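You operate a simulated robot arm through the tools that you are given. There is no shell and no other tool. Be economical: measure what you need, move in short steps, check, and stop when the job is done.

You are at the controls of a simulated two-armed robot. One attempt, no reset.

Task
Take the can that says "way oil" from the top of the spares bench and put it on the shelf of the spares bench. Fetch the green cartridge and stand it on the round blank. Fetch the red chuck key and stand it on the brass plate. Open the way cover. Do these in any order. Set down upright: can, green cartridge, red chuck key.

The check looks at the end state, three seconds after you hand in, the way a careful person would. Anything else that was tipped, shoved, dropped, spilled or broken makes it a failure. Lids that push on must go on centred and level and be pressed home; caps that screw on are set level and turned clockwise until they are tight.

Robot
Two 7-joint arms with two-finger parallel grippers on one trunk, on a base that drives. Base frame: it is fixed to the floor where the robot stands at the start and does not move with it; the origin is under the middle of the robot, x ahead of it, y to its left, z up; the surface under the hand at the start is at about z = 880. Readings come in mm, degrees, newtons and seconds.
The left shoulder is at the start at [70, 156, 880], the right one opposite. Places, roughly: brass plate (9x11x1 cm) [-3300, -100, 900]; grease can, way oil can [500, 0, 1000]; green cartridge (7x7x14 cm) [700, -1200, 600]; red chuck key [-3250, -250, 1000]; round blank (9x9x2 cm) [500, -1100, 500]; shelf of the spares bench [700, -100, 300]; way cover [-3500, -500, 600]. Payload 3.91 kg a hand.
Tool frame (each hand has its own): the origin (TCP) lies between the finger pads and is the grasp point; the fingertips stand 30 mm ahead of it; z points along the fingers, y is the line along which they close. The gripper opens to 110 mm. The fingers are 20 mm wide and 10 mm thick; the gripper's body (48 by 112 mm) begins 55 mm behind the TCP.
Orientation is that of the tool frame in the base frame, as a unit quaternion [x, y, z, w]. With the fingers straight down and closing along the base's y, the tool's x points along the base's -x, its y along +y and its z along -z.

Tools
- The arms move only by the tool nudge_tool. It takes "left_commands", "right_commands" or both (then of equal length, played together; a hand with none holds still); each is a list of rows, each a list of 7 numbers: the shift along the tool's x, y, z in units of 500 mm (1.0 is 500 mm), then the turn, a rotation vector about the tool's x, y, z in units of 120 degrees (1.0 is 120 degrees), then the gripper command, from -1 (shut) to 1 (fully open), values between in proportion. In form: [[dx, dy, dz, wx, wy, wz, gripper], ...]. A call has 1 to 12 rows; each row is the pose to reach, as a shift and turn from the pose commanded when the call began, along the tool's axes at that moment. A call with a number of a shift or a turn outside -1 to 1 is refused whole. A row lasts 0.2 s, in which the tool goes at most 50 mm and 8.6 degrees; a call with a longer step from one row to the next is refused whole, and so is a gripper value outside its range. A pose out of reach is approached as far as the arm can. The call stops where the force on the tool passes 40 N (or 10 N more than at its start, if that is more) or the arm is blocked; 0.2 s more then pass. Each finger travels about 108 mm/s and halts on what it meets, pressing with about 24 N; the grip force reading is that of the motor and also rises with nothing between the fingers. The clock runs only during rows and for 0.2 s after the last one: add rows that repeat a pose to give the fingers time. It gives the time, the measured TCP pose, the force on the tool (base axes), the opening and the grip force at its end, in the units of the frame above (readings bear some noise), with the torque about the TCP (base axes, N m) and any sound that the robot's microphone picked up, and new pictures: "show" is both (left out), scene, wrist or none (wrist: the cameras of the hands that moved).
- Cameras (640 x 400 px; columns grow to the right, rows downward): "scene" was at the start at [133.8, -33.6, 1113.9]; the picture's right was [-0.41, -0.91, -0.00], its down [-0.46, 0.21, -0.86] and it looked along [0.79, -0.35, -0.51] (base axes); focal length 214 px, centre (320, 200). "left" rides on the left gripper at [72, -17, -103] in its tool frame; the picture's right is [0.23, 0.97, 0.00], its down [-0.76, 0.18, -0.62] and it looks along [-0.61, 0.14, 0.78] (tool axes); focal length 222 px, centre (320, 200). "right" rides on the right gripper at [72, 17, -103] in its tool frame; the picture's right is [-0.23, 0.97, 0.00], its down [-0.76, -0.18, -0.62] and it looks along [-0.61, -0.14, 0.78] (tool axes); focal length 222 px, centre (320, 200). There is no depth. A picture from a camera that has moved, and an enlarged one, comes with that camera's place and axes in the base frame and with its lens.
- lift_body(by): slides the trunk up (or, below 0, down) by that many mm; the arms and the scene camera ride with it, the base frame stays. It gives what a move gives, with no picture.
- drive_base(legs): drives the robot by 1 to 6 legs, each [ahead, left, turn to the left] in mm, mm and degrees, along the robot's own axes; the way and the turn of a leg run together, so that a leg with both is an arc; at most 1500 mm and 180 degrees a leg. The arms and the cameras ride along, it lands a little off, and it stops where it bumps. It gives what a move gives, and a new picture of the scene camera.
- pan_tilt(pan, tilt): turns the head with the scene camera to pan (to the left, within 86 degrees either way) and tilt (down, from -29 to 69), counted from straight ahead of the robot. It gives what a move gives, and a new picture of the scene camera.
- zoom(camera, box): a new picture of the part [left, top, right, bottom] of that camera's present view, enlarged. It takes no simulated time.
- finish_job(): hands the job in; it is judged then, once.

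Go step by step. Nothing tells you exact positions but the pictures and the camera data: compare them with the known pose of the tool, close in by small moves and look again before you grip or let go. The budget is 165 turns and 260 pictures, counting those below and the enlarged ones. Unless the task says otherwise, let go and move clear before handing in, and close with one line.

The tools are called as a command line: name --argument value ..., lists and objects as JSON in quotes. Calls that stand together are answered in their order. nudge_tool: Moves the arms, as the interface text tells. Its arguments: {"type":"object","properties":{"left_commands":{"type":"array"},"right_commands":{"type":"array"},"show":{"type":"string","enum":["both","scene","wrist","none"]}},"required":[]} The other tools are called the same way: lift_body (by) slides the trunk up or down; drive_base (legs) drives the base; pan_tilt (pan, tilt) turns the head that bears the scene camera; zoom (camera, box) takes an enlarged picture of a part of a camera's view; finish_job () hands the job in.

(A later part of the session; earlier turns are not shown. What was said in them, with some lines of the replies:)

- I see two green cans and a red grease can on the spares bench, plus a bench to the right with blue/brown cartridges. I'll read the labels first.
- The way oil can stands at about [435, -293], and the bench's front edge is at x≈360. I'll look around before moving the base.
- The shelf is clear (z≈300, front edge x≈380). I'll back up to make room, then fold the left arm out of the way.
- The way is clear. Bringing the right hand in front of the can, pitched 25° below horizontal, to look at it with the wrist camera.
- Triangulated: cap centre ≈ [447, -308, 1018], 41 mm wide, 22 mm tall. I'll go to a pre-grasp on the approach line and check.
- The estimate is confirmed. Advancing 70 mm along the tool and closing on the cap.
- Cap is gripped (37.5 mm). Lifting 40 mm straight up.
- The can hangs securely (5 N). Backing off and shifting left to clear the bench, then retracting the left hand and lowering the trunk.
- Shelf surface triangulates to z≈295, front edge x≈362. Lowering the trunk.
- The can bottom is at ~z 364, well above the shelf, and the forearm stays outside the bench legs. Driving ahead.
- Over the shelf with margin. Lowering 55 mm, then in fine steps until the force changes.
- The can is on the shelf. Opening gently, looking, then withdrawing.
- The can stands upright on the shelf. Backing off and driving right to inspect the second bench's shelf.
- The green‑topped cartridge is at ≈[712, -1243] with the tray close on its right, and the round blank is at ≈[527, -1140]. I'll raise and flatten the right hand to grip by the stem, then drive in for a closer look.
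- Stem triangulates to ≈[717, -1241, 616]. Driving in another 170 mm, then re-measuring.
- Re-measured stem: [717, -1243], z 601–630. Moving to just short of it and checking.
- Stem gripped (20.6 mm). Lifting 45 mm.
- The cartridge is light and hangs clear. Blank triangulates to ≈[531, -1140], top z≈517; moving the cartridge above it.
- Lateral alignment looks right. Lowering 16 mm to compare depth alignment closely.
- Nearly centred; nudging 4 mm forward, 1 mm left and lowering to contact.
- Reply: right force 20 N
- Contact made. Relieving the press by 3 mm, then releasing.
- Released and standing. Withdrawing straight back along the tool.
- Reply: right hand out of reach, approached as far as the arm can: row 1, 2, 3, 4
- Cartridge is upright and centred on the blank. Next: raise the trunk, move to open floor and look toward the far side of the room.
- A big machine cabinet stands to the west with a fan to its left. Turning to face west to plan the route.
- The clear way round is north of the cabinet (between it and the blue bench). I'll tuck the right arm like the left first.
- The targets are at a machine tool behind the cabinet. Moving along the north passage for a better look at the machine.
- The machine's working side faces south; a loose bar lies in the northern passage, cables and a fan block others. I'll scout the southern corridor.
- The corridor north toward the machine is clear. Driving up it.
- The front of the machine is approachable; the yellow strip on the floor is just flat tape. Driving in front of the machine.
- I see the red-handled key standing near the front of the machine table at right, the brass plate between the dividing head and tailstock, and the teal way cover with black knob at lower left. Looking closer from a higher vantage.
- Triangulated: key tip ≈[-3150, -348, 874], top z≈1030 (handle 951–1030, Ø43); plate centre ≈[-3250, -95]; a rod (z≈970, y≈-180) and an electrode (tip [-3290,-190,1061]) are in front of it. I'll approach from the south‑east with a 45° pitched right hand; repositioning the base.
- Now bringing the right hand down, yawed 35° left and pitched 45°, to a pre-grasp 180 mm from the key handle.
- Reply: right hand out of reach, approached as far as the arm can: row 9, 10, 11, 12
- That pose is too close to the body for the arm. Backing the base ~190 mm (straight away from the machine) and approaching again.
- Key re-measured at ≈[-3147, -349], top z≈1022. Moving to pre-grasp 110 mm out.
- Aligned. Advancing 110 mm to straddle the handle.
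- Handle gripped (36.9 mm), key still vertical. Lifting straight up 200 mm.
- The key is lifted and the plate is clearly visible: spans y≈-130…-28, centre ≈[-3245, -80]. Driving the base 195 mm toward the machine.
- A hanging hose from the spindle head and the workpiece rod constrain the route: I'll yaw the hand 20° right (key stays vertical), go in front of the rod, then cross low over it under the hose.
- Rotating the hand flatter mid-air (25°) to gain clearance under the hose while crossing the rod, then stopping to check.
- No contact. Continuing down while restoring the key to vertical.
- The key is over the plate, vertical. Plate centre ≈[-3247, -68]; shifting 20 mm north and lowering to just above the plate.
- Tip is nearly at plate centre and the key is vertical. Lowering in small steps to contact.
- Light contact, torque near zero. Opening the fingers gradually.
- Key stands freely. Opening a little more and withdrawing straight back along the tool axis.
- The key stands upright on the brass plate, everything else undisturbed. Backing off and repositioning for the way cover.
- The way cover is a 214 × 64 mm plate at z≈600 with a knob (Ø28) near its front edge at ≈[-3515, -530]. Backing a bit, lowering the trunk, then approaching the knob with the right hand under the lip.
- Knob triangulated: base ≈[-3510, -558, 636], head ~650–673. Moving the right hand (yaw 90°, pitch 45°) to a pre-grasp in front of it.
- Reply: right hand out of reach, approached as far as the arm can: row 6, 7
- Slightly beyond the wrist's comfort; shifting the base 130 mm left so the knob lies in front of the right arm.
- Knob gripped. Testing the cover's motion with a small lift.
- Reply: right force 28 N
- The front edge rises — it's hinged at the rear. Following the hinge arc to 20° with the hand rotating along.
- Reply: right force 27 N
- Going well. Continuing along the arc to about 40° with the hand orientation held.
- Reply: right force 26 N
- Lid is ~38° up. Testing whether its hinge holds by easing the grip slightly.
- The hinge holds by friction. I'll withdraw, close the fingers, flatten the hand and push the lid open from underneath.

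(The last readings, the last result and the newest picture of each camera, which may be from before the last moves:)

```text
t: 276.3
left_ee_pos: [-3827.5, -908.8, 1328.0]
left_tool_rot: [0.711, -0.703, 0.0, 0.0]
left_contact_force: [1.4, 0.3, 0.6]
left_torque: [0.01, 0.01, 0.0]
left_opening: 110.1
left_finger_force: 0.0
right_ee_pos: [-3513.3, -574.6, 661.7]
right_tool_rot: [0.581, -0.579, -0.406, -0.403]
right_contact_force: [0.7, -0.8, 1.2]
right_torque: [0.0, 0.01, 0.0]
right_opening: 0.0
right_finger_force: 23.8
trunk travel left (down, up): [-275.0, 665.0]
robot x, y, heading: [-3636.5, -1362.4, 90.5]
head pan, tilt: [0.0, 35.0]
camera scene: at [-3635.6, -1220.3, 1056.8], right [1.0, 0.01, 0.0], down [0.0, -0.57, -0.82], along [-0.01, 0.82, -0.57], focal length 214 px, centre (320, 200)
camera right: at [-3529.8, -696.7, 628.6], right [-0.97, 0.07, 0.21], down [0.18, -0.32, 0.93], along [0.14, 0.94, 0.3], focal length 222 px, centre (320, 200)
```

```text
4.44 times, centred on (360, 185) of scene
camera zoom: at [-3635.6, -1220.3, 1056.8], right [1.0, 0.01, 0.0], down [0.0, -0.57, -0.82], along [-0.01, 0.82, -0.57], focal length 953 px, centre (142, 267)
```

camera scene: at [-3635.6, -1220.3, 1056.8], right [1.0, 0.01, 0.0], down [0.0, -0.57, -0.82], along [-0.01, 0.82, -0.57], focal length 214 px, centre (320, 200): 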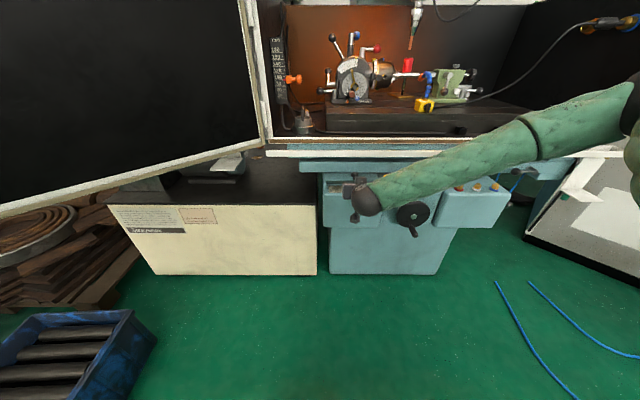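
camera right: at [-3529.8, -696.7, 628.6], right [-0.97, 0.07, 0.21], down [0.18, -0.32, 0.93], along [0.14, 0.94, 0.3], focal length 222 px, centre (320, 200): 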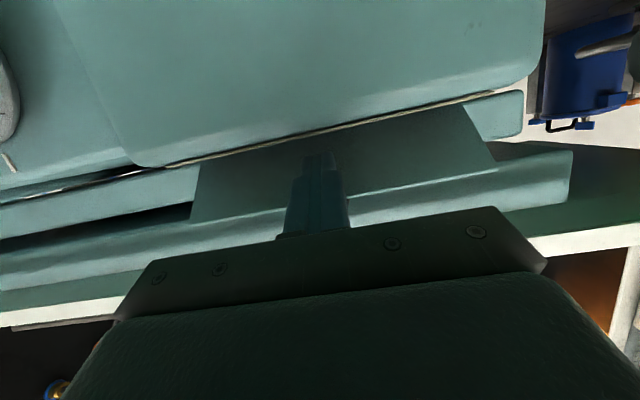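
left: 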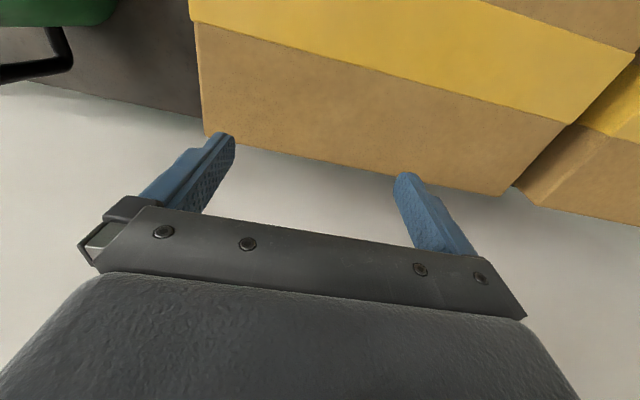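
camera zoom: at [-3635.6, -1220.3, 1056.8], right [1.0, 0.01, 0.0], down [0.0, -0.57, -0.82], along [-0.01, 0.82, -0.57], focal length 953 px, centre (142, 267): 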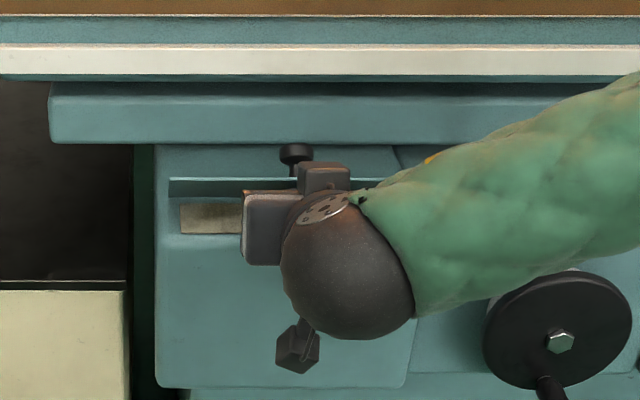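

Fingers are under the lid. Pushing it up and back along the arc.

nudge_tool --right_commands '[[-0.015, 0, 0.005, 0, 0, 0, -1], [-0.03, 0, 0.01, 0, 0, 0, -1], [-0.041, 0, 0.018, 0, 0, 0, -1], [-0.052, 0, 0.026, 0, 0, 0, -1], [-0.061, 0, 0.037, 0, 0, 0, -1], [-0.069, 0, 0.048, 0, 0, 0, -1], [-0.073, 0, 0.062, 0, 0, 0, -1], [-0.0756, 0, 0.0756, 0, 0, 0, -1], [-0.0752, 0, 0.09, 0, 0, 0, -1], [-0.0752, 0, 0.09, 0, 0, 0, -1]]'

zoom --camera "scene" --box '[310, 140, 410, 230]'

```text
t: 278.1
left_ee_pos: [-3826.7, -909.7, 1329.4]
left_tool_rot: [0.71, -0.704, 0.0, 0.0]
left_contact_force: [0.5, 0.4, -1.4]
left_torque: [-0.03, 0.01, 0.0]
left_opening: 110.0
left_finger_force: 0.0
right_ee_pos: [-3514.3, -532.9, 685.9]
right_tool_rot: [0.582, -0.579, -0.405, -0.402]
right_contact_force: [5.9, -25.1, 12.4]
right_torque: [0.33, -0.05, -0.2]
right_opening: 0.1
right_finger_force: 24.1
trunk travel left (down, up): [-275.0, 665.0]
robot x, y, heading: [-3636.1, -1362.5, 90.5]
head pan, tilt: [0.0, 35.0]
stopped in row 9 (right hand): the force on the tool passed its limit at 48 N (the readings are from after the stop); the commanded pose is now the measured one
camera scene: at [-3635.2, -1222.2, 1057.3], right [1.0, 0.01, 0.0], down [0.0, -0.57, -0.82], along [0.0, 0.82, -0.57], focal length 214 px, centre (320, 200)
camera right: at [-3530.2, -654.6, 652.1], right [-0.97, 0.07, 0.21], down [0.18, -0.32, 0.93], along [0.14, 0.95, 0.3], focal length 222 px, centre (320, 200)
```

scene: 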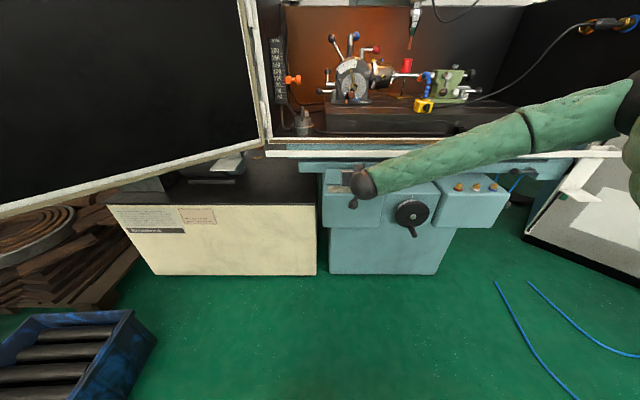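
right: 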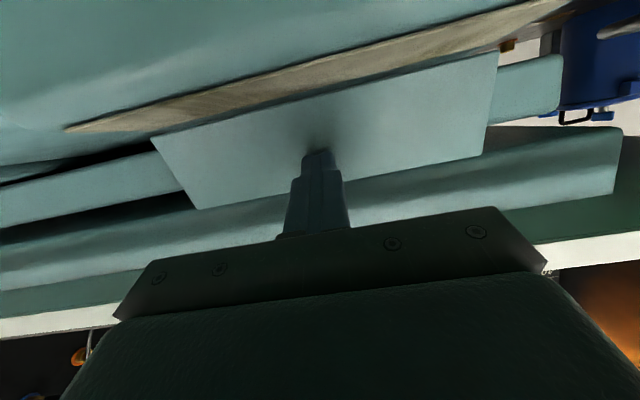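

```text
4.44 times, centred on (360, 185) of scene
camera zoom: at [-3635.2, -1222.2, 1057.3], right [1.0, 0.01, 0.0], down [0.0, -0.57, -0.82], along [0.0, 0.82, -0.57], focal length 953 px, centre (142, 267)
```

zoom: 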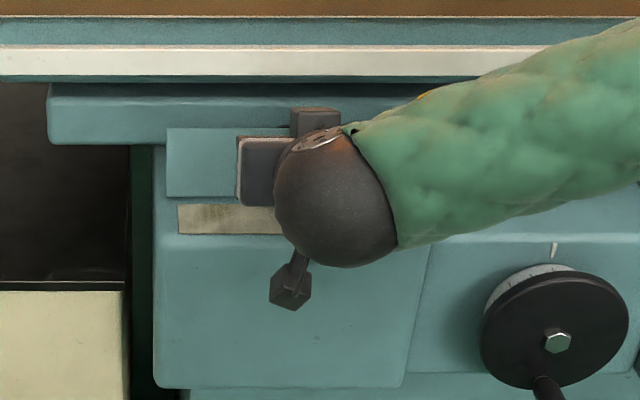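

The lid is at about 105°. A final gentle push to confirm it is at its stop.

nudge_tool --right_commands '[[-0.003, 0, 0.008, 0, 0, 0, -1], [-0.005, 0, 0.015, 0, 0, 0, -1], [-0.007, 0, 0.022, 0, 0, 0, -1]]' --show "none"

nudge_tool --right_commands '[[0.02, 0, -0.05, 0, 0, 0, -1], [0.03, 0, -0.12, 0, 0, 0, -1], [0.03, 0, -0.2, 0, 0, 0, -1], [0.03, 0, -0.28, 0, 0, 0, -1], [0.03, 0, -0.28, 0, 0, 0, -1]]'

zoom --camera "scene" --box '[310, 140, 410, 230]'

```text
t: 278.5
left_ee_pos: [-3826.2, -911.8, 1330.1]
left_tool_rot: [0.71, -0.704, 0.0, 0.0]
left_contact_force: [0.4, -0.6, 0.4]
left_torque: [-0.01, 0.03, 0.0]
left_opening: 109.7
left_finger_force: 0.0
right_ee_pos: [-3514.1, -532.2, 683.5]
right_tool_rot: [0.583, -0.579, -0.405, -0.402]
right_contact_force: [5.0, -26.1, 14.6]
right_torque: [0.43, -0.07, -0.15]
right_opening: 0.3
right_finger_force: 23.7
trunk travel left (down, up): [-275.0, 665.0]
robot x, y, heading: [-3635.7, -1365.7, 90.3]
head pan, tilt: [0.0, 35.0]
stopped in row 1 (right hand): the force on the tool passed its limit at 47 N (the readings are from after the stop); the commanded pose is now the measured one
```

```text
t: 279.7
left_ee_pos: [-3827.0, -909.3, 1328.6]
left_tool_rot: [0.709, -0.705, 0.001, 0.001]
left_contact_force: [-0.1, 0.2, -0.3]
left_torque: [0.02, -0.01, 0.01]
left_opening: 109.9
left_finger_force: 0.0
right_ee_pos: [-3514.4, -665.8, 717.7]
right_tool_rot: [0.583, -0.579, -0.405, -0.401]
right_contact_force: [1.0, 0.0, -0.2]
right_torque: [-0.01, -0.02, 0.01]
right_opening: 0.2
right_finger_force: 24.1
trunk travel left (down, up): [-275.0, 665.0]
robot x, y, heading: [-3632.7, -1365.5, 90.5]
head pan, tilt: [0.0, 35.0]
camera scene: at [-3635.1, -1220.7, 1056.7], right [1.0, 0.01, 0.0], down [0.0, -0.57, -0.82], along [0.0, 0.82, -0.57], focal length 214 px, centre (320, 200)
camera right: at [-3530.2, -789.2, 685.3], right [-0.97, 0.07, 0.21], down [0.18, -0.31, 0.93], along [0.14, 0.95, 0.29], focal length 222 px, centre (320, 200)
```

scene: 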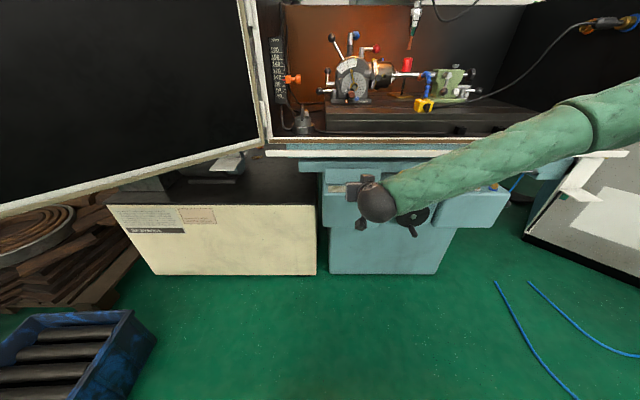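
right: 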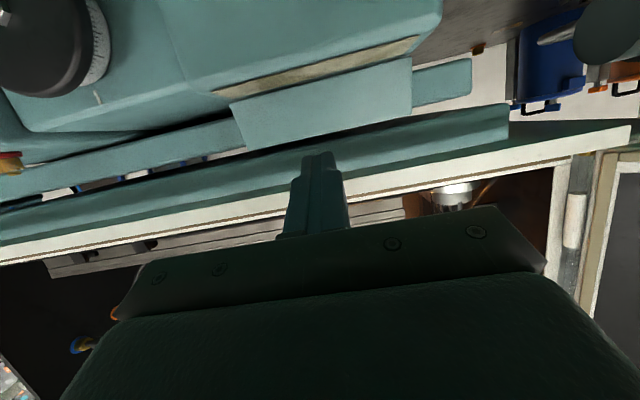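

```text
4.44 times, centred on (360, 185) of scene
camera zoom: at [-3635.1, -1220.7, 1056.7], right [1.0, 0.01, 0.0], down [0.0, -0.57, -0.82], along [0.0, 0.82, -0.57], focal length 953 px, centre (142, 267)
```

zoom: 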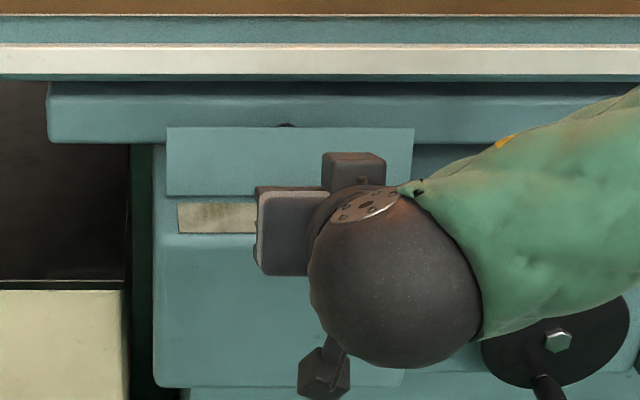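

The cover is fully open at its stop and stays. Backing clear and doing a final check on the key.

drive_base --legs '[[-150, 0, 0]]'

zoom --camera "scene" --box '[310, 20, 490, 240]'

```text
t: 281.1
left_ee_pos: [-3825.9, -1063.2, 1329.3]
left_tool_rot: [0.71, -0.704, 0.0, -0.001]
left_contact_force: [0.2, -0.4, -1.1]
left_torque: [0.02, -0.01, 0.02]
left_opening: 110.0
left_finger_force: 0.1
right_ee_pos: [-3512.7, -818.7, 718.6]
right_tool_rot: [0.582, -0.58, -0.404, -0.402]
right_contact_force: [-0.7, -0.4, 0.8]
right_torque: [0.0, -0.03, 0.03]
right_opening: 0.0
right_finger_force: 24.0
trunk travel left (down, up): [-275.0, 665.0]
robot x, y, heading: [-3637.0, -1511.2, 90.4]
head pan, tilt: [0.0, 35.0]
camera scene: at [-3634.4, -1373.4, 1057.1], right [1.0, 0.01, 0.0], down [0.0, -0.57, -0.82], along [0.0, 0.82, -0.57], focal length 214 px, centre (320, 200)
```

scene: 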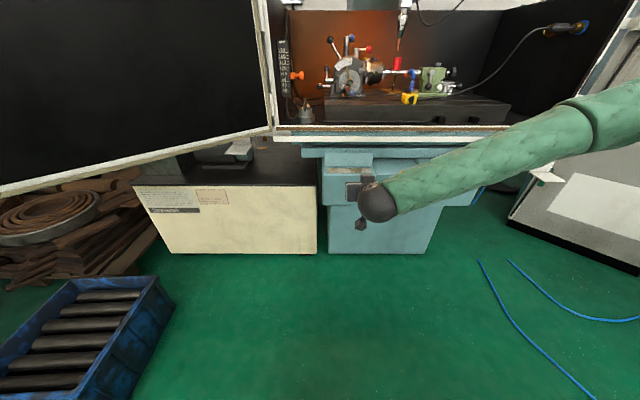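

```text
1.82 times, centred on (400, 130) of scene
camera zoom: at [-3634.4, -1373.4, 1057.1], right [1.0, 0.01, 0.0], down [0.0, -0.57, -0.82], along [0.0, 0.82, -0.57], focal length 390 px, centre (174, 327)
```

zoom: 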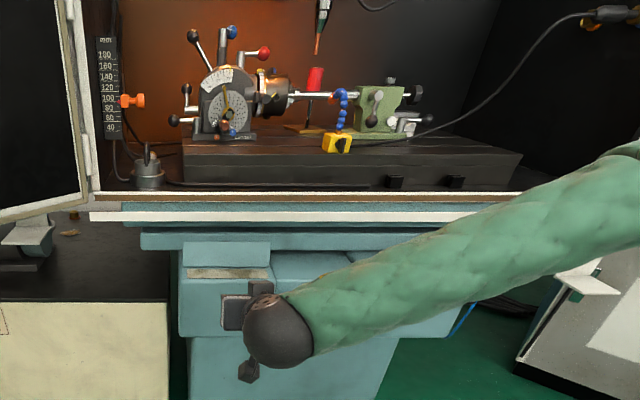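

Both are as intended: the key stands upright on the plate and the cover is open, with both hands clear. Handing in.

finish_job

```text
The job is handed in.
```

I handed the job in with all four parts done; the result of the check did not come back. The way oil can stands on the spares bench shelf, the green cartridge on the round blank and the red chuck key on the brass plate, all upright. The way cover is open at its stop, and I saw nothing else knocked or moved.
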